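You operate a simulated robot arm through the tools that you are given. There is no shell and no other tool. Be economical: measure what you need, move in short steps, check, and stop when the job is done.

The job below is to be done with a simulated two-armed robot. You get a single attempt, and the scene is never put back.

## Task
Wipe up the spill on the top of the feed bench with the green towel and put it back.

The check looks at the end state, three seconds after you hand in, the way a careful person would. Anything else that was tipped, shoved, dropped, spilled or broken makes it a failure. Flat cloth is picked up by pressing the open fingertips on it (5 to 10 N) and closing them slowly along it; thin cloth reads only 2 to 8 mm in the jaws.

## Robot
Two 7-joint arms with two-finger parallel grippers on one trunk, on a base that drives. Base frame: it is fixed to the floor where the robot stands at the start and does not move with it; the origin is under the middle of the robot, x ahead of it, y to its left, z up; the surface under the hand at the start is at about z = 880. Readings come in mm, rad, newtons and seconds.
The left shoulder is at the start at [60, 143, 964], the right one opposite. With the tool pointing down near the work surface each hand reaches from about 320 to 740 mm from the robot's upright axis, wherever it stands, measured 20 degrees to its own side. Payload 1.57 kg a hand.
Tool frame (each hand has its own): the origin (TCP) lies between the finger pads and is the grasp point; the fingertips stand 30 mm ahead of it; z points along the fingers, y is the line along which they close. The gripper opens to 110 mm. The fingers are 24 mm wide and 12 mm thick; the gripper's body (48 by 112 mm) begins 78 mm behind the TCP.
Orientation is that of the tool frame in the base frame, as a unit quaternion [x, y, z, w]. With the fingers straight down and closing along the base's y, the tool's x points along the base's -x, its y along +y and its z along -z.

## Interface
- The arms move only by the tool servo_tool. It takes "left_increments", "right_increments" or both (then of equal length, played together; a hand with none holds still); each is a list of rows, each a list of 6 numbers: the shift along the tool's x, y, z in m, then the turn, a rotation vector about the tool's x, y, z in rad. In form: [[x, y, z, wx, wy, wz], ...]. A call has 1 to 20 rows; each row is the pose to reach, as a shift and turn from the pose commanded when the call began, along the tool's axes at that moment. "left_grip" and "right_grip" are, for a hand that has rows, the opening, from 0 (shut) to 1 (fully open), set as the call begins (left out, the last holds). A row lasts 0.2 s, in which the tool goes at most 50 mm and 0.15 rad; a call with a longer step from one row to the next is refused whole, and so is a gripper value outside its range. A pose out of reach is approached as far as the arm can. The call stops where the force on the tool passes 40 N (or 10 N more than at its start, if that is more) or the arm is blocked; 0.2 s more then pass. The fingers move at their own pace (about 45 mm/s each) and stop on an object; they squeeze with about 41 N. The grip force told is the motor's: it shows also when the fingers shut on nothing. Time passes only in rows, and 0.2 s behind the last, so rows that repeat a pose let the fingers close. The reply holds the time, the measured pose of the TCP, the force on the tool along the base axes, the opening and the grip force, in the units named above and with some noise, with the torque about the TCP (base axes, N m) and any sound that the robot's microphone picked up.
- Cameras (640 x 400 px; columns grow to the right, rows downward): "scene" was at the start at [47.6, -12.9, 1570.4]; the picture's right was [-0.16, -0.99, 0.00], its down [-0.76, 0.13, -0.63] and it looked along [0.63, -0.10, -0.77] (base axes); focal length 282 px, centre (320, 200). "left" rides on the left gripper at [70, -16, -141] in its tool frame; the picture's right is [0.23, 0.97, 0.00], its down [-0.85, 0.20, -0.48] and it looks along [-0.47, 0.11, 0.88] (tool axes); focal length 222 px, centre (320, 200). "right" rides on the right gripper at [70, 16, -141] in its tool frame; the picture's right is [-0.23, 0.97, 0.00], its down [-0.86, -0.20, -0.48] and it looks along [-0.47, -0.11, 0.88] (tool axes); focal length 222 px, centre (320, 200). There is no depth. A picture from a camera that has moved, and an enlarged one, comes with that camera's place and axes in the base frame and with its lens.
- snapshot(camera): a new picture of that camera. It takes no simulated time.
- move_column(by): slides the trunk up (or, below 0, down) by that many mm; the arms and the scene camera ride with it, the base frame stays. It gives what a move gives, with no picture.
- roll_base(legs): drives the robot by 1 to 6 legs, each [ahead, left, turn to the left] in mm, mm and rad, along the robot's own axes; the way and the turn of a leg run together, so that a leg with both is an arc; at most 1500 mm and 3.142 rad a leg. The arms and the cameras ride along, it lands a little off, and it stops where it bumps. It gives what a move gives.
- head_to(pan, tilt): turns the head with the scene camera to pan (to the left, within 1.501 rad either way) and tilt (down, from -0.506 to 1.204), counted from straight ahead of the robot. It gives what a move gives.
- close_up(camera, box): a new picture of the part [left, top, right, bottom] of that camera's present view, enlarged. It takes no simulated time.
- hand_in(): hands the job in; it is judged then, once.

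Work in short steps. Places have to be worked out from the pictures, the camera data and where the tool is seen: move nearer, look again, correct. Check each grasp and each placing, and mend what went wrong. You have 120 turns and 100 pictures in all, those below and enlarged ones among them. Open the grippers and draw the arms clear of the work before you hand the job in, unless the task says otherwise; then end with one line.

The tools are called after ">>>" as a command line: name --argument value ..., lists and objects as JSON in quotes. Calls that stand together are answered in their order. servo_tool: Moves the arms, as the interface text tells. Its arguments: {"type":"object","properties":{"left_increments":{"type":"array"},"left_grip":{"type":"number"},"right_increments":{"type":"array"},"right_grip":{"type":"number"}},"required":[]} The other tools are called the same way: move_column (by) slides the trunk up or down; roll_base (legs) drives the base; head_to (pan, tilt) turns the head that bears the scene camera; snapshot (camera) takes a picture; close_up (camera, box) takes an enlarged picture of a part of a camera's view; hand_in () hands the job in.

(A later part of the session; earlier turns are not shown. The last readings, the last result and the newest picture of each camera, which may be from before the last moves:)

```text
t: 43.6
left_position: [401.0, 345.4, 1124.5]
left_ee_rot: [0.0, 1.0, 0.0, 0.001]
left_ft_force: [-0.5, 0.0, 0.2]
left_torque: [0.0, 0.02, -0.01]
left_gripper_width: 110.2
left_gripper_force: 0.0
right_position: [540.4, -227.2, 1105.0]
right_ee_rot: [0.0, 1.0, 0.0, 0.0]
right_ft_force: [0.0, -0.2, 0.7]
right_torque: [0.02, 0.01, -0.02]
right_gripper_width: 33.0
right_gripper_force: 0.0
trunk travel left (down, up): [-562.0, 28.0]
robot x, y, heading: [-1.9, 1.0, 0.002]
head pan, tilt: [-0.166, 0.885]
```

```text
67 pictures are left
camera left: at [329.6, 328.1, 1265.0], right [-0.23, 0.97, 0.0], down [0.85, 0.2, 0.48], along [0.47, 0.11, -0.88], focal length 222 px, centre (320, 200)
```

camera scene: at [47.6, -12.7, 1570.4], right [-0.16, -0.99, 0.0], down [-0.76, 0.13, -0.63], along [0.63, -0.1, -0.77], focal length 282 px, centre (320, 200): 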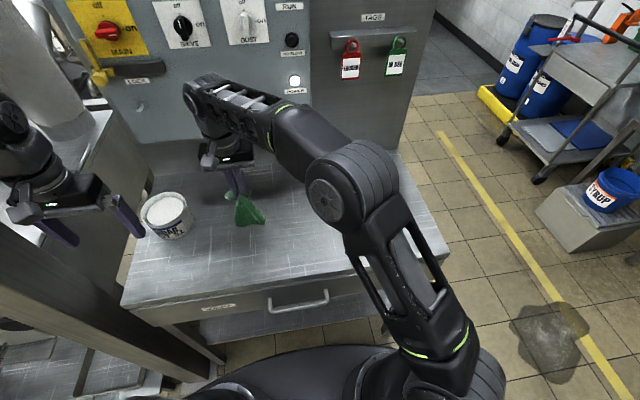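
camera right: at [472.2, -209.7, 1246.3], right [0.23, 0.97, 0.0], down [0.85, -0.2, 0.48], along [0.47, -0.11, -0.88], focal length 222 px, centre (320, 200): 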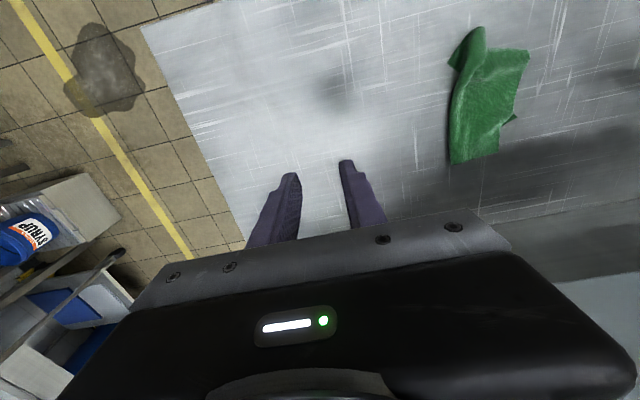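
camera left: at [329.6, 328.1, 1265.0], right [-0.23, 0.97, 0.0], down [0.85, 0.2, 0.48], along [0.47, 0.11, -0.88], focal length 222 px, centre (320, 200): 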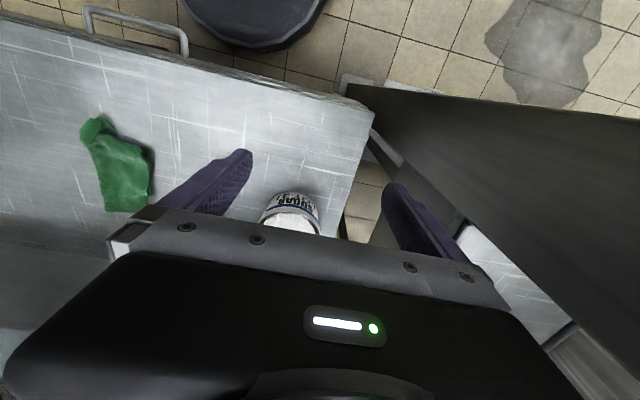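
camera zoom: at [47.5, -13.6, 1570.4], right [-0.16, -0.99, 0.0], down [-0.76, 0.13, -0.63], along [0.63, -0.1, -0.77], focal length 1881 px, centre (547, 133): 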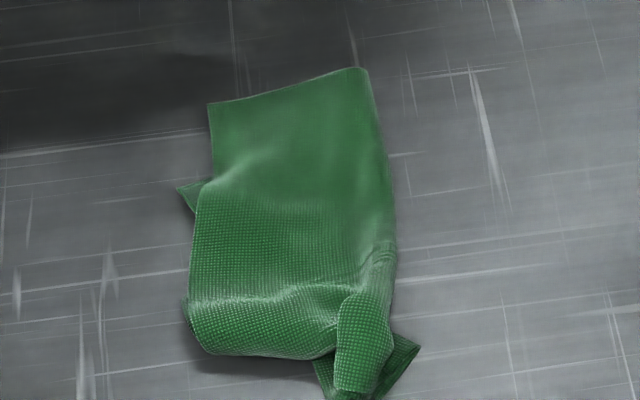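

The near edge is tucked under (its corner pokes out left) and the right side is gathered. Pinching the far edge, lifting so it hangs, and laying it down with a pull toward +x should unroll it. I'll position the right hand above the far edge middle, (632, 20).

>>> servo_tool --right_increments '[[-0.015, 0.04, 0, 0, 0, 0], [-0.03, 0.08, 0, 0, 0, 0], [-0.045, 0.12, 0.01, 0, 0, 0], [-0.06, 0.16, 0.03, 0, 0, 0], [-0.075, 0.2, 0.05, 0, 0, 0], [-0.085, 0.23, 0.075, 0, 0, 0], [-0.092, 0.247, 0.105, 0, 0, 0], [-0.092, 0.247, 0.14, 0, 0, 0], [-0.092, 0.247, 0.17, 0, 0, 0], [-0.092, 0.247, 0.175, 0, 0, 0]]' --right_grip 0.34

>>> snapshot --camera "right"

>>> close_up --camera "scene" --box '[220, 150, 380, 260]'

```text
t: 45.8
left_position: [401.4, 346.5, 1124.5]
left_ee_rot: [0.001, 1.0, 0.0, 0.0]
left_ft_force: [0.6, 0.0, 0.2]
left_torque: [0.0, -0.01, 0.0]
left_gripper_width: 110.0
left_gripper_force: 0.0
right_position: [633.9, 21.4, 928.7]
right_ee_rot: [0.0, 1.0, 0.0, 0.0]
right_ft_force: [0.7, -0.3, 0.6]
right_torque: [0.0, 0.0, 0.01]
right_gripper_width: 37.3
right_gripper_force: 0.1
right hand out of reach, approached as far as the arm can: row 4, 5, 6, 7
trunk travel left (down, up): [-562.0, 28.0]
robot x, y, heading: [-1.3, 1.7, -0.002]
head pan, tilt: [-0.166, 0.885]
```

```text
66 pictures are left
camera right: at [564.9, 38.2, 1070.4], right [0.23, 0.97, 0.0], down [0.86, -0.2, 0.48], along [0.47, -0.11, -0.88], focal length 222 px, centre (320, 200)
```

right: 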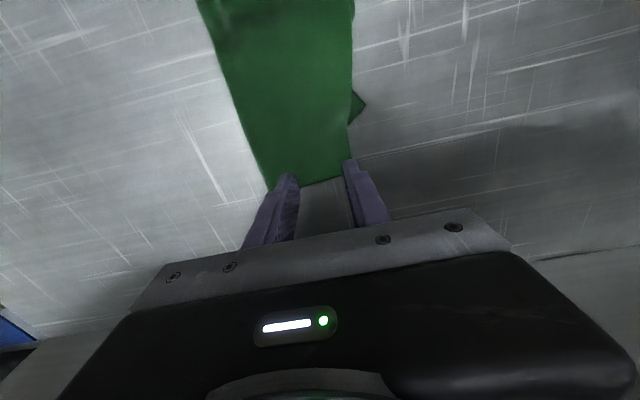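

```text
3.64 times, centred on (300, 205) of scene
camera zoom: at [47.3, -13.0, 1570.4], right [-0.16, -0.99, 0.0], down [-0.76, 0.13, -0.63], along [0.63, -0.1, -0.77], focal length 1026 px, centre (393, 182)
```

zoom: 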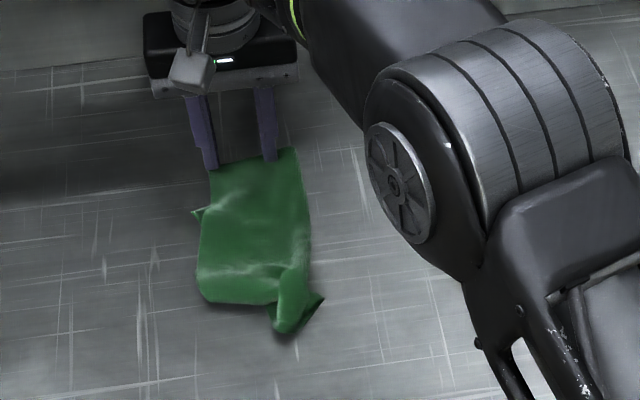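

The tips are right at the far edge; shift 24 mm back (−x) and 3 mm right, then lower to touch.

>>> servo_tool --right_increments '[[0.024, -0.003, 0, 0, 0, 0], [0.024, -0.003, 0.006, 0, 0, 0], [0.024, -0.003, 0.011, 0, 0, 0], [0.024, -0.003, 0.015, 0, 0, 0], [0.024, -0.003, 0.0165, 0, 0, 0], [0.024, -0.003, 0.0165, 0, 0, 0]]'

>>> snapshot --camera "right"

```text
t: 47.2
left_position: [400.0, 345.4, 1124.9]
left_ee_rot: [0.0, 1.0, 0.0, 0.001]
left_ft_force: [0.0, -1.0, 0.8]
left_torque: [-0.04, -0.01, 0.01]
left_gripper_width: 109.9
left_gripper_force: 0.1
right_position: [609.5, 18.9, 914.3]
right_ee_rot: [0.0, 1.0, 0.0, 0.001]
right_ft_force: [1.0, -0.1, 9.7]
right_torque: [-0.23, -0.04, 0.02]
right_gripper_width: 36.9
right_gripper_force: 0.1
trunk travel left (down, up): [-562.0, 28.0]
robot x, y, heading: [-0.8, 0.4, -0.002]
head pan, tilt: [-0.166, 0.885]
```

```text
64 pictures are left
camera right: at [540.4, 36.0, 1055.1], right [0.23, 0.97, 0.0], down [0.85, -0.2, 0.48], along [0.47, -0.11, -0.88], focal length 222 px, centre (320, 200)
```

right: 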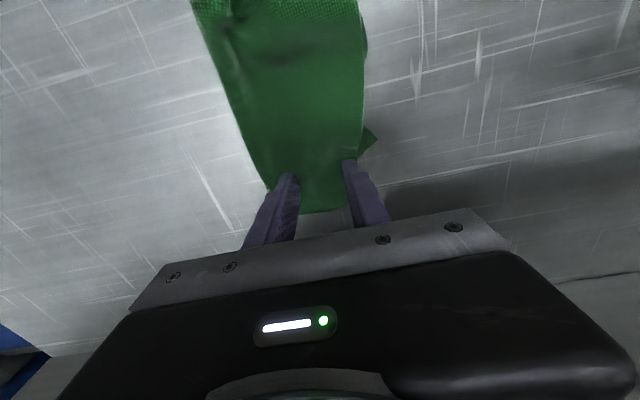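

Contact at 9.7 N with about 20 mm of cloth beyond the fingers. Close in slow steps.

>>> servo_tool --right_increments '[[0, 0, 0, 0, 0, 0], [0, 0, 0, 0, 0, 0]]' --right_grip 0.24

>>> servo_tool --right_increments '[[0, 0, 0, 0, 0, 0], [0, 0, 0, 0, 0, 0]]' --right_grip 0.14

>>> servo_tool --right_increments '[[0, 0, 0, 0, 0, 0], [0, 0, 0, 0, 0, 0], [0, 0, 0, 0, 0, 0]]' --right_grip 0.0

>>> snapshot --camera "right"

```text
t: 47.8
left_position: [399.3, 345.4, 1124.3]
left_ee_rot: [0.0, 1.0, 0.001, 0.001]
left_ft_force: [0.0, -0.9, -0.1]
left_torque: [0.03, 0.01, -0.05]
left_gripper_width: 110.0
left_gripper_force: 0.0
right_position: [609.9, 18.5, 912.7]
right_ee_rot: [0.0, 1.0, 0.0, 0.001]
right_ft_force: [0.3, -1.1, 12.3]
right_torque: [-0.29, -0.09, 0.01]
right_gripper_width: 27.2
right_gripper_force: 0.6
trunk travel left (down, up): [-562.0, 28.0]
robot x, y, heading: [1.7, 2.4, 0.002]
head pan, tilt: [-0.166, 0.885]
```

```text
t: 48.4
left_position: [399.5, 346.1, 1123.7]
left_ee_rot: [0.0, 1.0, 0.0, 0.001]
left_ft_force: [-0.8, -0.2, 0.2]
left_torque: [0.02, -0.03, 0.06]
left_gripper_width: 110.0
left_gripper_force: 0.1
right_position: [609.6, 18.5, 913.0]
right_ee_rot: [0.0, 1.0, 0.001, 0.001]
right_ft_force: [0.3, -2.9, 12.7]
right_torque: [-0.23, -0.08, -0.02]
right_gripper_width: 16.2
right_gripper_force: 1.8
trunk travel left (down, up): [-562.0, 28.0]
robot x, y, heading: [-1.1, 3.1, -0.0]
head pan, tilt: [-0.166, 0.885]
```

```text
t: 49.2
left_position: [399.4, 346.2, 1123.7]
left_ee_rot: [0.001, 1.0, 0.0, 0.0]
left_ft_force: [1.0, 0.3, -0.2]
left_torque: [-0.01, -0.01, 0.0]
left_gripper_width: 110.0
left_gripper_force: 0.0
right_position: [609.2, 19.6, 912.9]
right_ee_rot: [-0.001, 1.0, 0.001, 0.001]
right_ft_force: [0.0, 2.3, 13.4]
right_torque: [0.01, -0.02, 0.03]
right_gripper_width: 6.9
right_gripper_force: 26.9
trunk travel left (down, up): [-562.0, 28.0]
robot x, y, heading: [-1.6, 0.4, -0.005]
head pan, tilt: [-0.166, 0.885]
```

```text
63 pictures are left
camera right: at [539.8, 36.7, 1055.0], right [0.23, 0.97, 0.0], down [0.85, -0.2, 0.48], along [0.47, -0.11, -0.88], focal length 222 px, centre (320, 200)
```

right: 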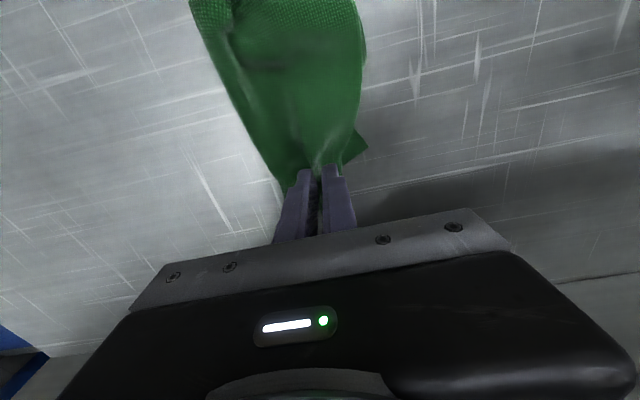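

Gripped (6.9 mm). Lift 200 mm and let it hang, moving a bit toward −x, then look.

>>> servo_tool --right_increments '[[0, 0, -0.03, 0, 0, 0], [0.005, 0, -0.065, 0, 0, 0], [0.015, 0, -0.1, 0, 0, 0], [0.03, 0, -0.135, 0, 0, 0], [0.05, 0, -0.17, 0, 0, 0], [0.075, 0, -0.2, 0, 0, 0], [0.1, 0, -0.22, 0, 0, 0], [0.12, 0, -0.22, 0, 0, 0], [0.12, 0, -0.22, 0, 0, 0], [0.12, 0, -0.22, 0, 0, 0]]'

>>> snapshot --camera "left"

>>> close_up --camera "scene" --box '[200, 110, 400, 270]'

```text
t: 51.4
left_position: [400.6, 346.3, 1123.5]
left_ee_rot: [0.0, 1.0, 0.0, -0.001]
left_ft_force: [0.3, 0.6, 0.1]
left_torque: [-0.01, 0.02, 0.02]
left_gripper_width: 110.2
left_gripper_force: 0.0
right_position: [520.4, 18.6, 1112.7]
right_ee_rot: [0.001, 1.0, 0.001, 0.0]
right_ft_force: [0.8, 0.1, -0.4]
right_torque: [0.0, -0.03, -0.02]
right_gripper_width: 4.8
right_gripper_force: 25.4
right hand out of reach, approached as far as the arm can: row 6, 7, 8, 9, 10
trunk travel left (down, up): [-562.0, 28.0]
robot x, y, heading: [-1.4, -2.3, 0.003]
head pan, tilt: [-0.166, 0.885]
```

```text
62 pictures are left
camera left: at [329.5, 328.8, 1264.9], right [-0.23, 0.97, 0.0], down [0.85, 0.2, 0.48], along [0.47, 0.11, -0.88], focal length 222 px, centre (320, 200)
```

left: 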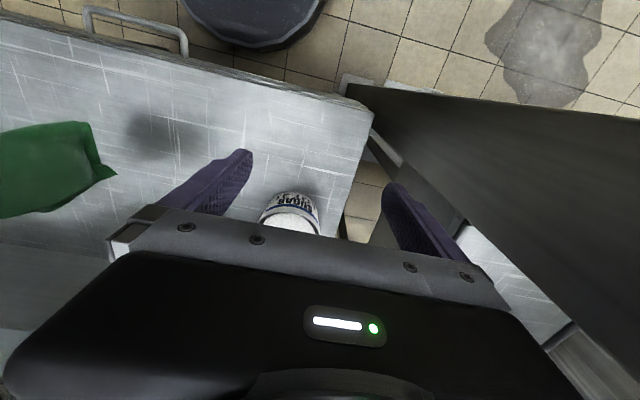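

```text
2.50 times, centred on (300, 190) of scene
camera zoom: at [47.4, -12.8, 1570.4], right [-0.16, -0.99, 0.0], down [-0.76, 0.13, -0.63], along [0.63, -0.1, -0.77], focal length 705 px, centre (370, 225)
```

zoom: 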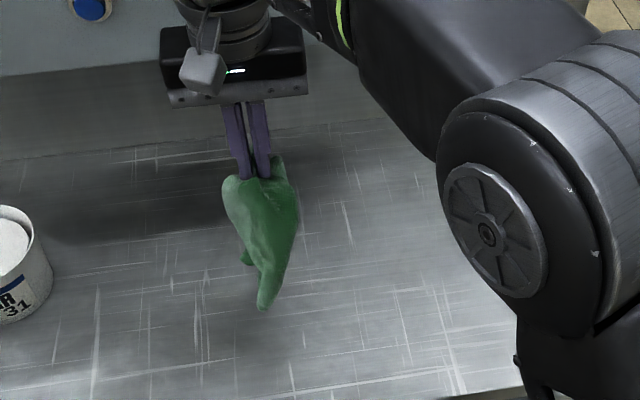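

It hangs unfolded, lengthwise. I'll carry it toward the front of the bench (x ≈ 412, y ≈ 0) before laying it with a sweep in +x.

>>> servo_tool --right_increments '[[0.02, -0.004, 0.01, 0, 0, 0], [0.04, -0.008, 0.02, 0, 0, 0], [0.06, -0.012, 0.03, 0, 0, 0], [0.08, -0.016, 0.03, 0, 0, 0], [0.1, -0.018, 0.03, 0, 0, 0], [0.108, -0.018, 0.03, 0, 0, 0], [0.108, -0.018, 0.03, 0, 0, 0], [0.108, -0.018, 0.03, 0, 0, 0]]'

>>> snapshot --camera "scene"

>>> snapshot --camera "left"

```text
t: 53.2
left_position: [400.3, 347.3, 1124.1]
left_ee_rot: [0.0, 1.0, 0.0, 0.0]
left_ft_force: [-0.5, -0.8, 0.9]
left_torque: [0.01, 0.01, 0.02]
left_gripper_width: 109.9
left_gripper_force: 0.1
right_position: [411.4, 0.4, 1081.4]
right_ee_rot: [0.0, 1.0, 0.0, -0.001]
right_ft_force: [-0.4, 0.2, 0.6]
right_torque: [-0.01, 0.0, 0.02]
right_gripper_width: 4.5
right_gripper_force: 24.8
trunk travel left (down, up): [-562.0, 28.0]
robot x, y, heading: [0.7, 0.2, -0.001]
head pan, tilt: [-0.166, 0.885]
```

```text
60 pictures are left
camera scene: at [47.6, -12.8, 1570.4], right [-0.16, -0.99, 0.0], down [-0.76, 0.13, -0.63], along [0.63, -0.1, -0.77], focal length 282 px, centre (320, 200)
```

scene: 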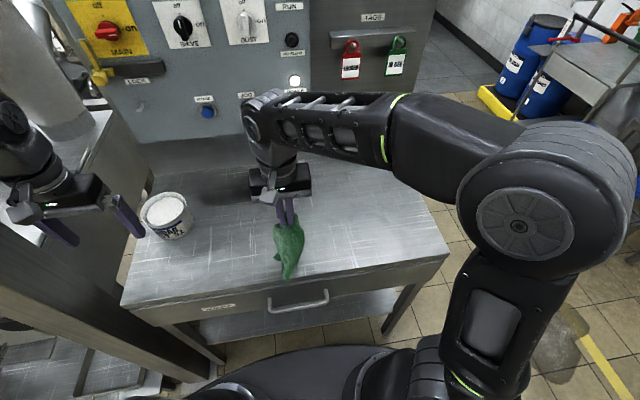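

```text
59 pictures are left
camera left: at [329.6, 328.8, 1264.8], right [-0.23, 0.97, 0.0], down [0.85, 0.2, 0.48], along [0.47, 0.11, -0.88], focal length 222 px, centre (320, 200)
```

left: 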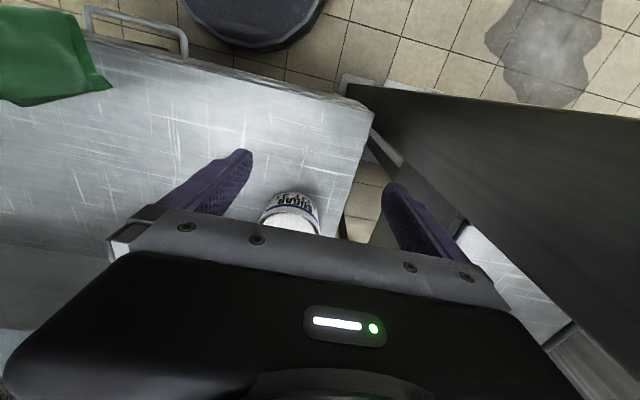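

Lay down now: descend while sweeping +x, finishing with a short drag to x ≈ 610.

>>> servo_tool --right_increments '[[-0.005, 0.0, 0.012, 0, 0, 0], [-0.022, 0.0, 0.024, 0, 0, 0], [-0.042, 0.002, 0.037, 0, 0, 0], [-0.06, 0.004, 0.052, 0, 0, 0], [-0.077, 0.006, 0.067, 0, 0, 0], [-0.092, 0.008, 0.083, 0, 0, 0], [-0.107, 0.01, 0.1, 0, 0, 0], [-0.12, 0.012, 0.116, 0, 0, 0], [-0.132, 0.014, 0.132, 0, 0, 0], [-0.144, 0.015, 0.147, 0, 0, 0], [-0.157, 0.015, 0.158, 0, 0, 0], [-0.17, 0.015, 0.165, 0, 0, 0], [-0.183, 0.015, 0.166, 0, 0, 0], [-0.193, 0.015, 0.166, 0, 0, 0], [-0.199, 0.015, 0.166, 0, 0, 0], [-0.199, 0.015, 0.166, 0, 0, 0]]'

>>> close_up --camera "scene" --box '[220, 150, 380, 260]'

>>> snapshot --camera "right"

```text
t: 56.6
left_position: [400.1, 347.0, 1124.1]
left_ee_rot: [0.001, 1.0, 0.0, 0.001]
left_ft_force: [0.3, -0.4, -0.1]
left_torque: [0.0, 0.02, 0.02]
left_gripper_width: 110.0
left_gripper_force: 0.0
right_position: [610.9, 15.5, 915.1]
right_ee_rot: [0.0, 1.0, 0.0, 0.0]
right_ft_force: [-0.6, 0.6, 4.4]
right_torque: [-0.04, 0.04, 0.03]
right_gripper_width: 4.7
right_gripper_force: 25.0
trunk travel left (down, up): [-562.0, 28.0]
robot x, y, heading: [-2.2, -1.4, -0.004]
head pan, tilt: [-0.166, 0.885]
```

```text
3.64 times, centred on (300, 205) of scene
camera zoom: at [47.1, -12.8, 1570.4], right [-0.16, -0.99, 0.0], down [-0.76, 0.13, -0.63], along [0.63, -0.1, -0.77], focal length 1026 px, centre (393, 182)
```

zoom: 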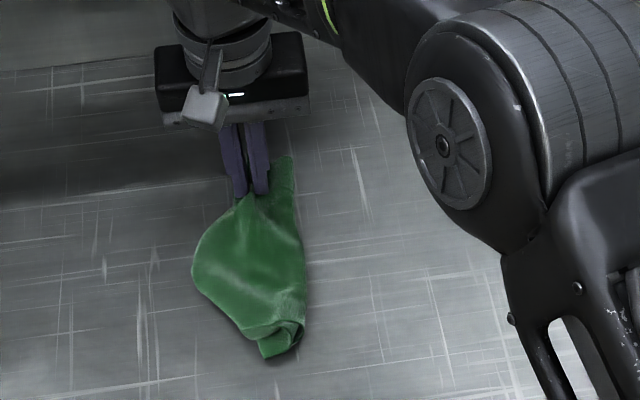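

```text
57 pictures are left
camera right: at [541.9, 32.8, 1056.8], right [0.23, 0.97, 0.0], down [0.85, -0.2, 0.48], along [0.47, -0.11, -0.88], focal length 222 px, centre (320, 200)
```

right: 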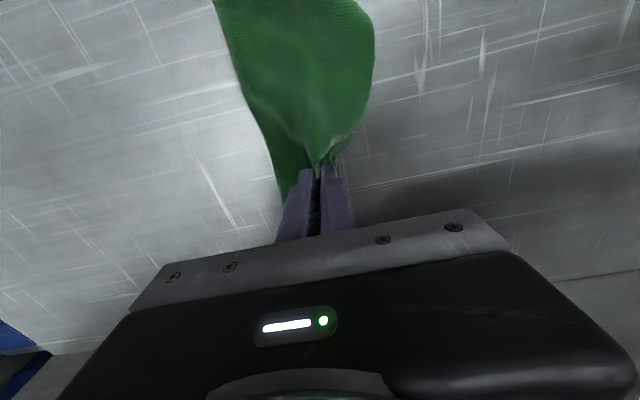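

Lengthwise it is now stretched out (about x 450–655). Release gently and withdraw to view it.

>>> servo_tool --right_increments '[[0, 0, -0.001, 0, 0, 0], [0, 0, -0.001, 0, 0, 0], [0, 0, -0.02, 0, 0, 0], [0, 0, -0.05, 0, 0, 0], [0, -0.02, -0.09, 0, 0, 0], [0.0, -0.05, -0.12, 0, 0, 0], [0.02, -0.085, -0.15, 0, 0, 0], [0.04, -0.12, -0.165, 0, 0, 0], [0.06, -0.16, -0.165, 0, 0, 0], [0.07, -0.2, -0.165, 0, 0, 0], [0.07, -0.22, -0.165, 0, 0, 0]]' --right_grip 0.2

>>> close_up --camera "scene" --box '[240, 170, 336, 260]'

>>> close_up --camera "right" --box '[400, 0, 600, 200]'

```text
refused: row 7 steps farther than a row can; nothing moved
```

```text
4.44 times, centred on (288, 215) of scene
camera zoom: at [47.1, -12.8, 1570.4], right [-0.16, -0.99, 0.0], down [-0.76, 0.13, -0.63], along [0.63, -0.1, -0.77], focal length 1254 px, centre (462, 133)
```

zoom: 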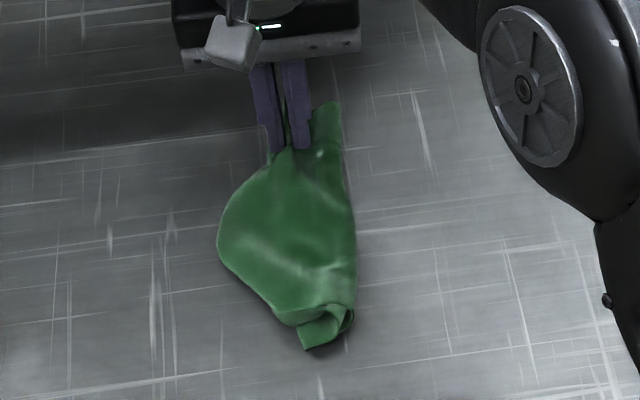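

```text
2.00 times, centred on (500, 100) of right
camera zoom: at [541.9, 32.8, 1056.8], right [0.23, 0.97, 0.0], down [0.85, -0.2, 0.48], along [0.47, -0.11, -0.88], focal length 444 px, centre (-40, 400)
```

zoom: 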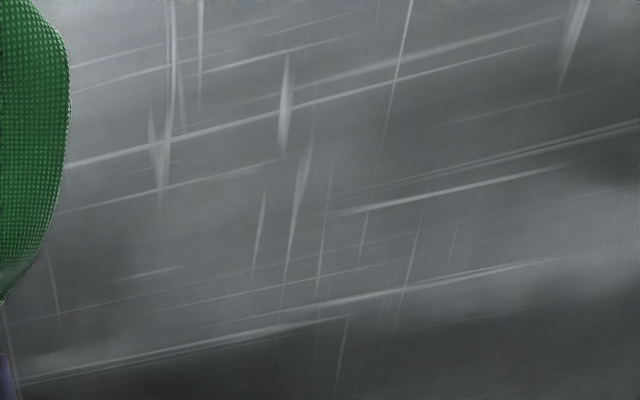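

Again one row too long; repeat with shorter steps.

>>> servo_tool --right_increments '[[0, 0, -0.001, 0, 0, 0], [0, 0, -0.001, 0, 0, 0], [0, 0, -0.02, 0, 0, 0], [0, 0, -0.05, 0, 0, 0], [0, -0.02, -0.09, 0, 0, 0], [0.0, -0.05, -0.12, 0, 0, 0], [0.015, -0.08, -0.145, 0, 0, 0], [0.03, -0.115, -0.165, 0, 0, 0], [0.05, -0.155, -0.165, 0, 0, 0], [0.06, -0.2, -0.165, 0, 0, 0], [0.06, -0.22, -0.165, 0, 0, 0]]' --right_grip 0.2

>>> close_up --camera "scene" --box '[240, 170, 336, 260]'

>>> close_up --camera "right" --box '[400, 0, 600, 200]'

```text
t: 59.0
left_position: [399.9, 346.2, 1122.6]
left_ee_rot: [0.0, 1.0, 0.0, 0.0]
left_ft_force: [-0.3, -0.6, -0.2]
left_torque: [-0.01, 0.01, 0.0]
left_gripper_width: 110.1
left_gripper_force: 0.1
right_position: [550.0, -205.3, 1079.3]
right_ee_rot: [0.0, 1.0, 0.0, 0.0]
right_ft_force: [-0.9, 0.8, 0.5]
right_torque: [0.02, 0.0, 0.01]
right_gripper_width: 21.9
right_gripper_force: 0.3
trunk travel left (down, up): [-562.0, 28.0]
robot x, y, heading: [1.7, -1.8, 0.001]
head pan, tilt: [-0.166, 0.885]
```

```text
4.44 times, centred on (288, 215) of scene
camera zoom: at [47.7, -13.0, 1570.4], right [-0.16, -0.99, 0.0], down [-0.76, 0.13, -0.63], along [0.63, -0.1, -0.77], focal length 1254 px, centre (462, 133)
```

zoom: 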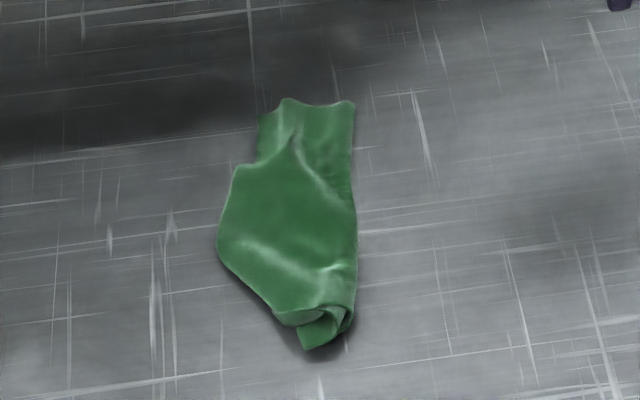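

```text
2.00 times, centred on (500, 100) of right
camera zoom: at [480.9, -188.5, 1220.5], right [0.23, 0.97, 0.0], down [0.86, -0.2, 0.48], along [0.47, -0.11, -0.88], focal length 444 px, centre (-40, 400)
```

zoom: 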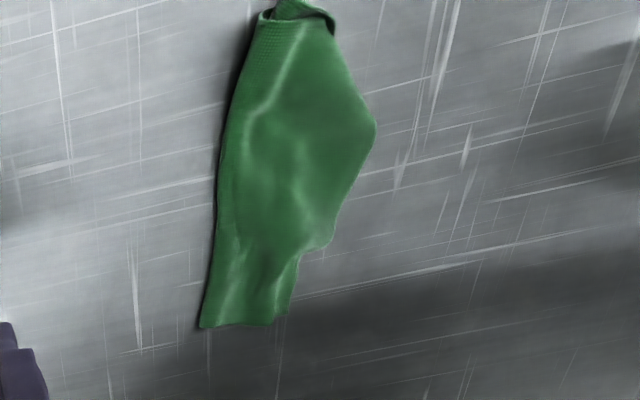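

The right strip and near end are folded under. Lifting just the near-right area a little lets those flaps hang, and lowering it while moving inward then dragging outward should open them. Position right hand above (507, 12).

>>> servo_tool --right_increments '[[0.007, 0.036, 0, 0, 0, 0], [0.014, 0.072, 0, 0, 0, 0], [0.021, 0.108, 0, 0, 0, 0], [0.028, 0.144, 0.01, 0, 0, 0], [0.035, 0.18, 0.03, 0, 0, 0], [0.043, 0.21, 0.06, 0, 0, 0], [0.043, 0.217, 0.1, 0, 0, 0], [0.043, 0.217, 0.14, 0, 0, 0], [0.043, 0.217, 0.144, 0, 0, 0]]' --right_grip 0.3

>>> snapshot --camera "right"

>>> close_up --camera "scene" --box '[240, 170, 336, 260]'

```text
t: 61.0
left_position: [400.8, 345.8, 1124.2]
left_ee_rot: [0.0, 1.0, 0.0, 0.001]
left_ft_force: [-0.3, -0.3, -0.5]
left_torque: [0.02, 0.02, 0.03]
left_gripper_width: 109.9
left_gripper_force: 0.0
right_position: [509.6, 12.1, 935.9]
right_ee_rot: [-0.001, 1.0, 0.0, 0.0]
right_ft_force: [-0.6, 0.1, -0.8]
right_torque: [0.02, -0.02, 0.01]
right_gripper_width: 33.1
right_gripper_force: 0.0
trunk travel left (down, up): [-562.0, 28.0]
robot x, y, heading: [0.9, -2.1, 0.002]
head pan, tilt: [-0.166, 0.885]
```

```text
52 pictures are left
camera right: at [438.9, 28.6, 1077.3], right [0.23, 0.97, 0.0], down [0.85, -0.2, 0.48], along [0.47, -0.11, -0.88], focal length 222 px, centre (320, 200)
```

right: 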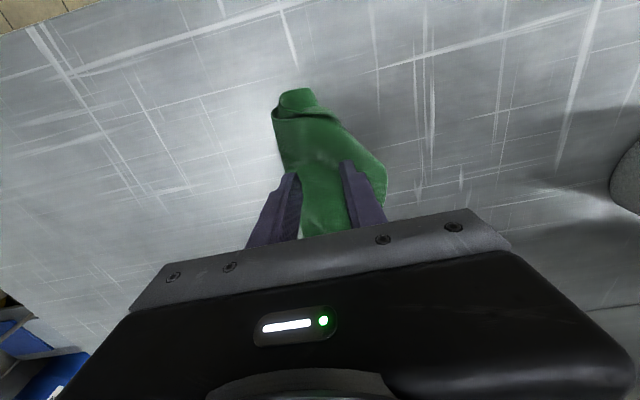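

```text
4.44 times, centred on (288, 215) of scene
camera zoom: at [47.4, -12.9, 1570.4], right [-0.16, -0.99, 0.0], down [-0.76, 0.13, -0.63], along [0.63, -0.1, -0.77], focal length 1254 px, centre (462, 133)
```

zoom: 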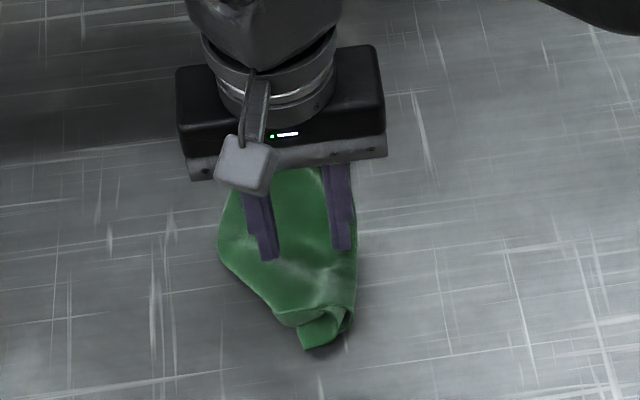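

Both fingers are over the cloth. Lower 20 mm gradually.

>>> servo_tool --right_increments '[[0, 0.002, 0.008, 0, 0, 0], [0, 0.002, 0.014, 0, 0, 0], [0, 0.002, 0.018, 0, 0, 0], [0, 0.002, 0.02, 0, 0, 0], [0, 0.002, 0.02, 0, 0, 0]]'

```text
t: 62.2
left_position: [400.0, 345.7, 1123.8]
left_ee_rot: [0.0, 1.0, 0.0, 0.0]
left_ft_force: [-0.7, -0.2, 0.7]
left_torque: [-0.02, 0.0, 0.0]
left_gripper_width: 110.3
left_gripper_force: 0.0
right_position: [508.6, 14.8, 915.6]
right_ee_rot: [0.0, 1.0, 0.0, 0.0]
right_ft_force: [-1.0, 0.8, 1.7]
right_torque: [0.0, 0.02, 0.0]
right_gripper_width: 33.0
right_gripper_force: 0.0
trunk travel left (down, up): [-562.0, 28.0]
robot x, y, heading: [1.4, 0.5, -0.002]
head pan, tilt: [-0.166, 0.885]
```

Light contact (1.7 N); press ~1.2 mm more and close in steps.

>>> servo_tool --right_increments '[[0, 0, 0.0012, 0, 0, 0], [0, 0, 0.0015, 0, 0, 0]]'

>>> servo_tool --right_increments '[[0, 0, 0, 0, 0, 0], [0, 0, 0, 0, 0, 0]]' --right_grip 0.2

>>> servo_tool --right_increments '[[0, 0, 0, 0, 0, 0], [0, 0, 0, 0, 0, 0]]' --right_grip 0.1

>>> servo_tool --right_increments '[[0, 0, 0, 0, 0, 0], [0, 0, 0, 0, 0, 0], [0, 0, 0, 0, 0, 0]]' --right_grip 0.0

```text
t: 62.8
left_position: [399.8, 345.8, 1123.7]
left_ee_rot: [-0.001, 1.0, 0.0, 0.0]
left_ft_force: [-0.3, 0.7, -0.3]
left_torque: [-0.01, 0.02, 0.02]
left_gripper_width: 110.0
left_gripper_force: 0.1
right_position: [507.9, 15.1, 915.4]
right_ee_rot: [0.0, 1.0, 0.0, 0.001]
right_ft_force: [-0.1, 0.3, 6.8]
right_torque: [0.03, 0.08, 0.0]
right_gripper_width: 32.7
right_gripper_force: 0.0
trunk travel left (down, up): [-562.0, 28.0]
robot x, y, heading: [0.7, 0.5, 0.003]
head pan, tilt: [-0.166, 0.885]
```

```text
t: 63.4
left_position: [399.0, 345.5, 1124.3]
left_ee_rot: [0.0, 1.0, 0.0, 0.0]
left_ft_force: [0.0, 1.0, 0.0]
left_torque: [0.02, -0.01, 0.02]
left_gripper_width: 109.9
left_gripper_force: 0.0
right_position: [508.2, 15.6, 914.7]
right_ee_rot: [0.0, 1.0, 0.001, 0.001]
right_ft_force: [0.8, 0.6, 8.4]
right_torque: [0.05, 0.08, 0.0]
right_gripper_width: 22.8
right_gripper_force: 0.6
trunk travel left (down, up): [-562.0, 28.0]
robot x, y, heading: [-1.2, -2.5, 0.003]
head pan, tilt: [-0.166, 0.885]
```

```text
t: 64.0
left_position: [400.2, 346.5, 1123.2]
left_ee_rot: [-0.001, 1.0, -0.001, 0.001]
left_ft_force: [-0.4, 0.2, 0.4]
left_torque: [0.02, 0.04, -0.04]
left_gripper_width: 110.0
left_gripper_force: 0.0
right_position: [507.9, 13.5, 914.4]
right_ee_rot: [0.0, 1.0, 0.0, 0.0]
right_ft_force: [1.1, 2.2, 9.9]
right_torque: [0.12, 0.06, -0.02]
right_gripper_width: 11.5
right_gripper_force: 2.2
trunk travel left (down, up): [-562.0, 28.0]
robot x, y, heading: [3.6, 2.9, 0.005]
head pan, tilt: [-0.166, 0.885]
```

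```text
t: 64.8
left_position: [399.2, 346.9, 1123.2]
left_ee_rot: [0.0, 1.0, 0.0, 0.001]
left_ft_force: [-0.7, -0.7, 0.2]
left_torque: [0.01, 0.0, -0.01]
left_gripper_width: 109.8
left_gripper_force: 0.0
right_position: [508.0, 13.6, 915.5]
right_ee_rot: [0.0, 1.0, 0.0, 0.001]
right_ft_force: [1.6, -2.9, 15.6]
right_torque: [-0.1, 0.03, 0.02]
right_gripper_width: 3.8
right_gripper_force: 24.9
trunk travel left (down, up): [-562.0, 28.0]
robot x, y, heading: [3.0, 3.8, -0.002]
head pan, tilt: [-0.166, 0.885]
```

Pinched (3.8 mm). Lift 95 mm straight up with a small inward move, and look at what hangs.

>>> servo_tool --right_increments '[[0, 0, -0.02, 0, 0, 0], [0, 0, -0.04, 0, 0, 0], [0, 0, -0.06, 0, 0, 0], [0, 0, -0.08, 0, 0, 0], [0, 0, -0.095, 0, 0, 0], [0, 0, -0.095, 0, 0, 0], [0, 0, -0.095, 0, 0, 0]]'

>>> close_up --camera "scene" --box '[240, 150, 352, 260]'

>>> snapshot --camera "right"

```text
t: 66.4
left_position: [399.8, 347.4, 1123.8]
left_ee_rot: [0.0, 1.0, 0.0, 0.0]
left_ft_force: [-0.2, -0.1, -0.1]
left_torque: [-0.02, 0.01, 0.01]
left_gripper_width: 109.8
left_gripper_force: 0.0
right_position: [510.2, 15.9, 1010.5]
right_ee_rot: [0.001, 1.0, 0.0, 0.001]
right_ft_force: [0.1, -0.5, -1.9]
right_torque: [0.01, -0.02, 0.0]
right_gripper_width: 3.2
right_gripper_force: 23.9
trunk travel left (down, up): [-562.0, 28.0]
robot x, y, heading: [-2.4, 2.7, 0.003]
head pan, tilt: [-0.166, 0.885]
```

```text
3.64 times, centred on (296, 205) of scene
camera zoom: at [47.6, -12.8, 1570.4], right [-0.16, -0.99, 0.0], down [-0.76, 0.13, -0.63], along [0.63, -0.1, -0.77], focal length 1026 px, centre (407, 182)
```

zoom: 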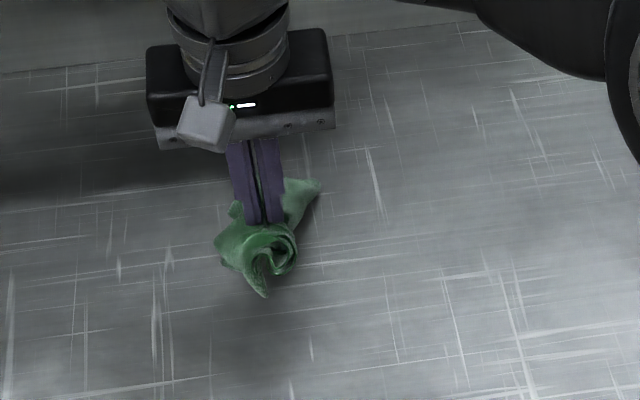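

```text
49 pictures are left
camera right: at [439.4, 31.8, 1151.4], right [0.23, 0.97, 0.0], down [0.86, -0.2, 0.48], along [0.47, -0.11, -0.88], focal length 222 px, centre (320, 200)
```

right: 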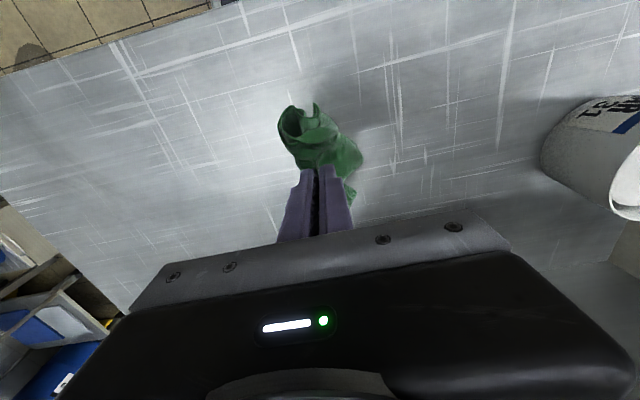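

Lifting there mostly balls it up. I'll set it back down with a slight pull toward −x so the far edge lies straight, then use both hands on the far edge's corners to hang it as a sheet.

>>> servo_tool --right_increments '[[0.005, 0, 0.02, 0, 0, 0], [0.01, 0, 0.04, 0, 0, 0], [0.015, 0, 0.06, 0, 0, 0], [0.02, 0, 0.078, 0, 0, 0], [0.025, 0, 0.09, 0, 0, 0], [0.035, 0, 0.094, 0, 0, 0], [0.045, 0, 0.094, 0, 0, 0], [0.055, 0, 0.094, 0, 0, 0], [0.06, 0, 0.094, 0, 0, 0]]'

>>> close_up --camera "scene" --box '[240, 150, 352, 260]'

>>> snapshot --camera "left"

```text
t: 68.4
left_position: [400.4, 346.1, 1123.2]
left_ee_rot: [0.001, 1.0, -0.001, 0.0]
left_ft_force: [-0.1, 0.4, -0.4]
left_torque: [0.01, -0.01, 0.01]
left_gripper_width: 109.9
left_gripper_force: 0.0
right_position: [447.7, 14.9, 915.7]
right_ee_rot: [0.001, 1.0, 0.0, 0.001]
right_ft_force: [1.6, 0.4, 7.5]
right_torque: [-0.03, -0.06, -0.01]
right_gripper_width: 3.4
right_gripper_force: 24.0
trunk travel left (down, up): [-562.0, 28.0]
robot x, y, heading: [-0.4, 1.0, -0.006]
head pan, tilt: [-0.166, 0.885]
```

```text
3.64 times, centred on (296, 205) of scene
camera zoom: at [47.3, -12.8, 1570.4], right [-0.16, -0.99, 0.0], down [-0.76, 0.13, -0.63], along [0.63, -0.1, -0.77], focal length 1026 px, centre (407, 182)
```

zoom: 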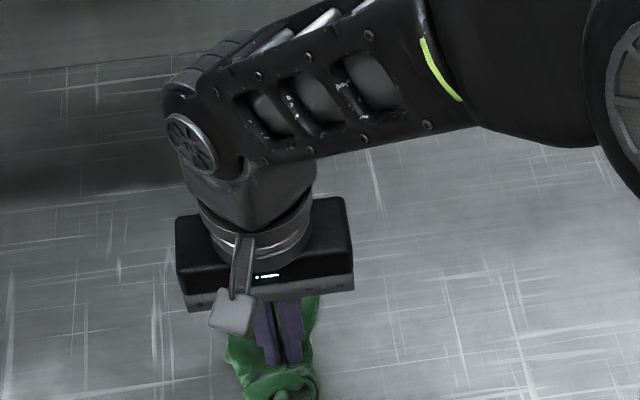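

```text
47 pictures are left
camera left: at [329.4, 328.8, 1264.9], right [-0.23, 0.97, 0.0], down [0.85, 0.2, 0.48], along [0.47, 0.11, -0.88], focal length 222 px, centre (320, 200)
```

left: 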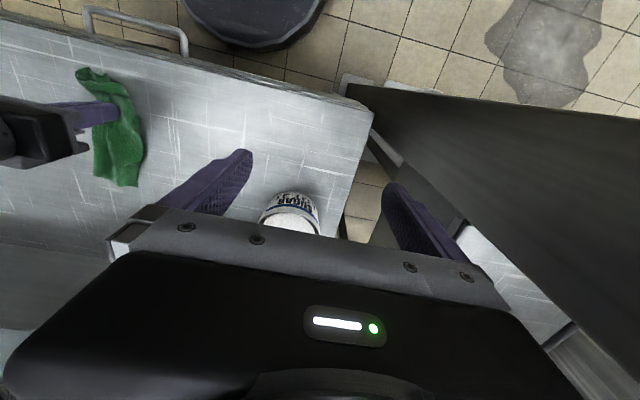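

The near pinch is no longer useful and arm spacing lengthwise is tight. I'll release, withdraw the right hand to the right and, on the way, yaw both hands 90° (closing along x) so that they can work side by side on the far edge.

>>> servo_tool --right_increments '[[0, 0, -0.001, 0, 0, 0], [0, 0, -0.001, 0, 0, 0], [0, 0, -0.02, 0, 0, 0], [0, 0, -0.05, 0, 0, 0], [-0.01, -0.02, -0.085, 0, 0, 0], [-0.02, -0.05, -0.12, 0, 0, 0], [-0.03, -0.08, -0.14, 0, 0, 0], [-0.05, -0.115, -0.15, 0, 0, 0], [-0.07, -0.15, -0.15, 0, 0, 0], [-0.09, -0.185, -0.15, 0, 0, 0], [-0.11, -0.2, -0.15, 0, 0, 0]]' --right_grip 0.25

>>> servo_tool --right_increments '[[0, 0, 0, 0, 0, -0.15], [0, 0, 0, 0, 0, -0.3], [0, 0, 0, 0, 0, -0.45], [0, 0, 0, 0, 0, -0.6], [0, 0, 0, 0, 0, -0.75], [0, 0, 0, 0, 0, -0.9], [0, 0, 0, 0, 0, -1.05], [0, 0, 0, 0, 0, -1.2], [0, 0, 0, 0, 0, -1.35], [0, 0, 0, 0, 0, -1.5], [0, 0, 0, 0, 0, -1.571], [0, 0, 0, 0, 0, -1.571]]' --left_increments '[[0, 0, 0, 0, 0, 0.15], [-0.01, 0, 0, 0, 0, 0.3], [-0.03, -0.01, 0, 0, 0, 0.45], [-0.05, -0.02, 0, 0, 0, 0.6], [-0.07, -0.04, 0, 0, 0, 0.75], [-0.09, -0.06, 0, 0, 0, 0.9], [-0.11, -0.08, 0, 0, 0, 1.05], [-0.13, -0.1, 0, 0, 0, 1.2], [-0.15, -0.12, 0, 0, 0, 1.35], [-0.15, -0.14, 0, 0, 0, 1.5], [-0.15, -0.15, 0, 0, 0, 1.571], [-0.15, -0.15, 0, 0, 0, 1.571]]' --left_grip 0.3

>>> snapshot --camera "scene"

```text
t: 70.8
left_position: [400.1, 344.6, 1124.2]
left_ee_rot: [0.0, 1.0, 0.0, 0.0]
left_ft_force: [-0.2, -0.1, -0.1]
left_torque: [0.01, 0.02, 0.03]
left_gripper_width: 109.9
left_gripper_force: 0.1
right_position: [558.7, -185.7, 1065.2]
right_ee_rot: [0.0, 1.0, 0.0, 0.0]
right_ft_force: [-0.2, 0.6, -0.3]
right_torque: [0.01, 0.01, 0.01]
right_gripper_width: 27.3
right_gripper_force: 0.1
trunk travel left (down, up): [-562.0, 28.0]
robot x, y, heading: [1.5, 4.5, 0.005]
head pan, tilt: [-0.166, 0.885]
```

```text
t: 73.4
left_position: [549.5, 194.7, 1123.1]
left_ee_rot: [0.708, 0.706, 0.001, 0.001]
left_ft_force: [1.0, 0.3, 0.2]
left_torque: [0.02, -0.01, -0.04]
left_gripper_width: 33.1
left_gripper_force: 0.1
right_position: [557.9, -186.1, 1065.7]
right_ee_rot: [0.708, -0.707, 0.0, 0.0]
right_ft_force: [0.0, 0.7, -0.1]
right_torque: [0.0, 0.01, -0.02]
right_gripper_width: 27.5
right_gripper_force: 0.2
trunk travel left (down, up): [-562.0, 28.0]
robot x, y, heading: [1.1, 1.6, 0.001]
head pan, tilt: [-0.166, 0.885]
```

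```text
46 pictures are left
camera scene: at [47.4, -12.3, 1570.4], right [-0.16, -0.99, 0.0], down [-0.76, 0.13, -0.63], along [0.63, -0.1, -0.77], focal length 282 px, centre (320, 200)
```

scene: 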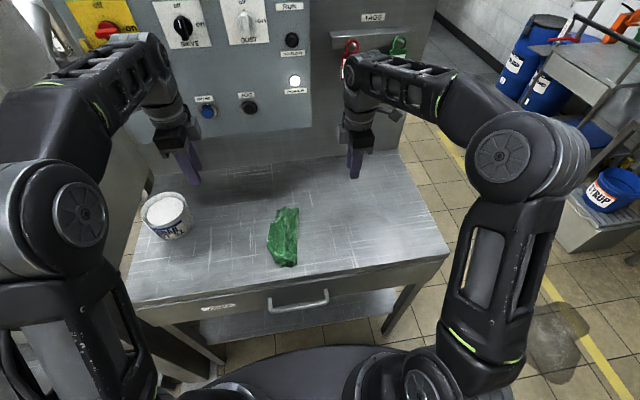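

Yawing works and both arms are now nicely side by side. Zoom in on the towel.

>>> close_up --camera "scene" --box '[240, 195, 336, 275]'

>>> snapshot --camera "right"

>>> snapshot --camera "left"

```text
5.00 times, centred on (288, 235) of scene
camera zoom: at [47.4, -12.3, 1570.4], right [-0.16, -0.99, 0.0], down [-0.76, 0.13, -0.63], along [0.63, -0.1, -0.77], focal length 1411 px, centre (480, 25)
```

zoom: 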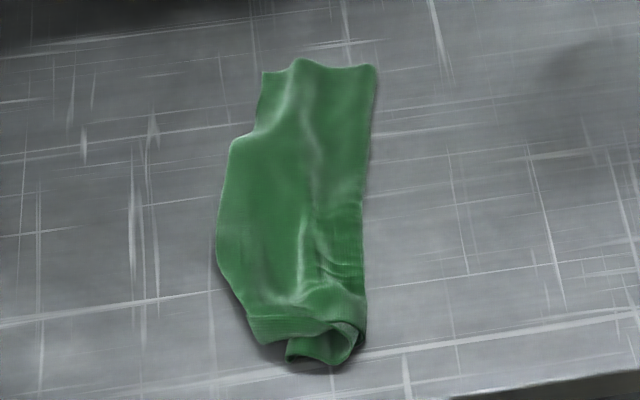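

```text
44 pictures are left
camera right: at [542.4, -254.1, 1207.1], right [-0.97, 0.23, 0.0], down [0.2, 0.86, 0.48], along [0.11, 0.47, -0.88], focal length 222 px, centre (320, 200)
```

right: 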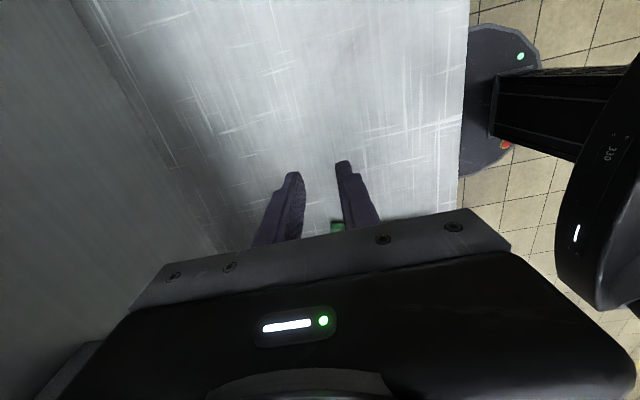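

```text
43 pictures are left
camera left: at [532.6, 264.0, 1264.4], right [0.97, 0.23, 0.0], down [0.2, -0.86, 0.48], along [0.11, -0.47, -0.88], focal length 222 px, centre (320, 200)
```

left: 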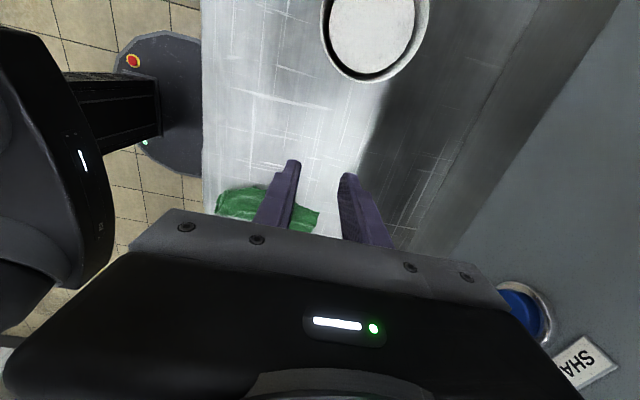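

Far edge now at x ≈ 590, y −32..37. I'll bring both hands, tilted 0.2 rad outward for clearance, to hover above its two ends: right TCP (572, −21), left TCP (572, 26), z ≈ 960.

>>> servo_tool --right_increments '[[-0.018, -0.002, 0, 0, -0.1, 0], [-0.036, -0.003, 0.01, 0, -0.2, 0], [-0.055, -0.005, 0.02, 0, -0.2, 0], [-0.073, -0.006, 0.035, 0, -0.2, 0], [-0.092, -0.008, 0.05, 0, -0.2, 0], [-0.11, -0.009, 0.065, 0, -0.2, 0], [-0.128, -0.011, 0.08, 0, -0.2, 0], [-0.147, -0.012, 0.095, 0, -0.2, 0], [-0.165, -0.014, 0.105, 0, -0.2, 0], [-0.165, -0.014, 0.105, 0, -0.2, 0]]' --left_increments '[[-0.018, 0.002, 0.015, 0, -0.1, 0], [-0.036, 0.005, 0.03, 0, -0.2, 0], [-0.055, 0.008, 0.05, 0, -0.2, 0], [-0.073, 0.01, 0.07, 0, -0.2, 0], [-0.092, 0.012, 0.09, 0, -0.2, 0], [-0.11, 0.015, 0.11, 0, -0.2, 0], [-0.128, 0.018, 0.13, 0, -0.2, 0], [-0.147, 0.02, 0.147, 0, -0.2, 0], [-0.169, 0.022, 0.163, 0, -0.2, 0], [-0.169, 0.022, 0.163, 0, -0.2, 0]]' --right_grip 0.28 --left_grip 0.28

>>> close_up --camera "scene" --box '[220, 150, 360, 260]'

>>> snapshot --camera "right"

```text
t: 75.6
left_position: [572.4, 31.6, 959.7]
left_ee_rot: [0.702, 0.705, -0.068, 0.07]
left_ft_force: [-0.5, 31.3, 6.1]
left_torque: [-3.04, 0.06, -0.33]
left_gripper_width: 30.8
left_gripper_force: 0.2
right_position: [573.0, -25.6, 958.3]
right_ee_rot: [-0.702, 0.705, 0.069, 0.068]
right_ft_force: [0.8, -31.9, -5.9]
right_torque: [2.69, -0.04, 0.37]
right_gripper_width: 30.7
right_gripper_force: 0.1
trunk travel left (down, up): [-562.0, 28.0]
robot x, y, heading: [1.3, 2.7, 0.001]
head pan, tilt: [-0.166, 0.885]
```

```text
3.64 times, centred on (290, 205) of scene
camera zoom: at [47.2, -12.9, 1570.4], right [-0.16, -0.99, 0.0], down [-0.76, 0.13, -0.63], along [0.63, -0.1, -0.77], focal length 1026 px, centre (429, 182)
```

zoom: 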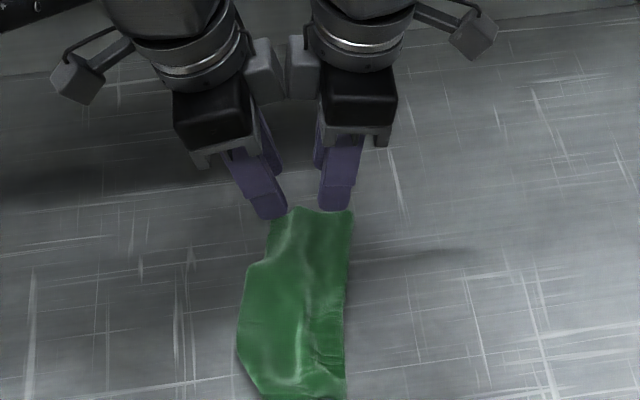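

```text
41 pictures are left
camera right: at [556.4, -119.4, 1084.2], right [-0.97, 0.23, 0.04], down [0.2, 0.75, 0.63], along [0.11, 0.63, -0.77], focal length 222 px, centre (320, 200)
```

right: 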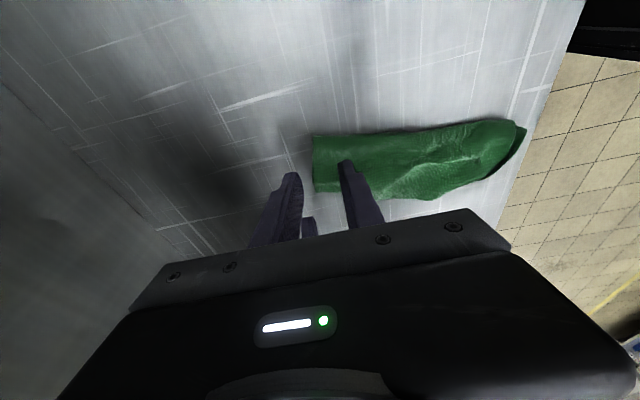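

The inner wrist blocks touch each other (31 N). Back each hand off a bit, tilt a further 0.17 rad outward for clearance, and move 22 mm toward −x as the far edge is at x ≈ 578.

>>> servo_tool --right_increments '[[0.012, 0.006, 0, 0, 0, 0], [0.012, 0.014, 0, 0, -0.1, 0], [0.012, 0.022, 0, 0, -0.17, 0], [0.006, 0.022, 0, 0, -0.17, 0], [0.006, 0.022, 0, 0, -0.17, 0]]' --left_increments '[[0.012, -0.006, 0, 0, 0, 0], [0.012, -0.014, 0, 0, -0.1, 0], [0.012, -0.022, 0, 0, -0.17, 0], [0.006, -0.022, 0, 0, -0.17, 0], [0.006, -0.022, 0, 0, -0.17, 0]]'

>>> snapshot --camera "right"

>>> close_up --camera "scene" --box '[220, 150, 360, 260]'

```text
t: 76.8
left_position: [548.1, 33.7, 959.1]
left_ee_rot: [0.696, 0.694, -0.13, 0.13]
left_ft_force: [0.3, 0.2, 0.3]
left_torque: [-0.05, 0.01, 0.01]
left_gripper_width: 30.9
left_gripper_force: 0.0
right_position: [549.3, -26.6, 959.8]
right_ee_rot: [-0.694, 0.696, 0.129, 0.13]
right_ft_force: [0.0, -0.6, -0.1]
right_torque: [0.0, 0.03, 0.0]
right_gripper_width: 30.9
right_gripper_force: 0.1
trunk travel left (down, up): [-562.0, 28.0]
robot x, y, heading: [-0.9, 1.6, -0.001]
head pan, tilt: [-0.166, 0.885]
```

```text
40 pictures are left
camera right: at [534.1, -141.3, 1066.3], right [-0.97, 0.21, 0.08], down [0.2, 0.62, 0.76], along [0.11, 0.75, -0.65], focal length 222 px, centre (320, 200)
```

right: 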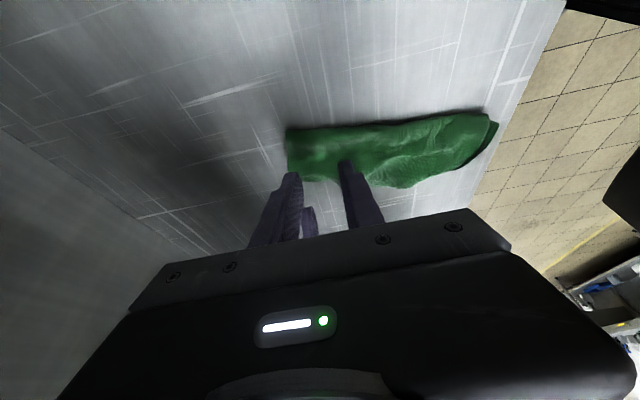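

```text
3.64 times, centred on (290, 205) of scene
camera zoom: at [47.4, -12.9, 1570.4], right [-0.16, -0.99, 0.0], down [-0.76, 0.13, -0.63], along [0.63, -0.1, -0.77], focal length 1026 px, centre (429, 182)
```

zoom: 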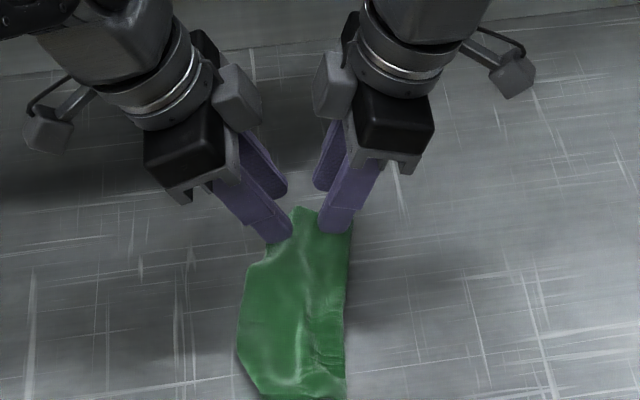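

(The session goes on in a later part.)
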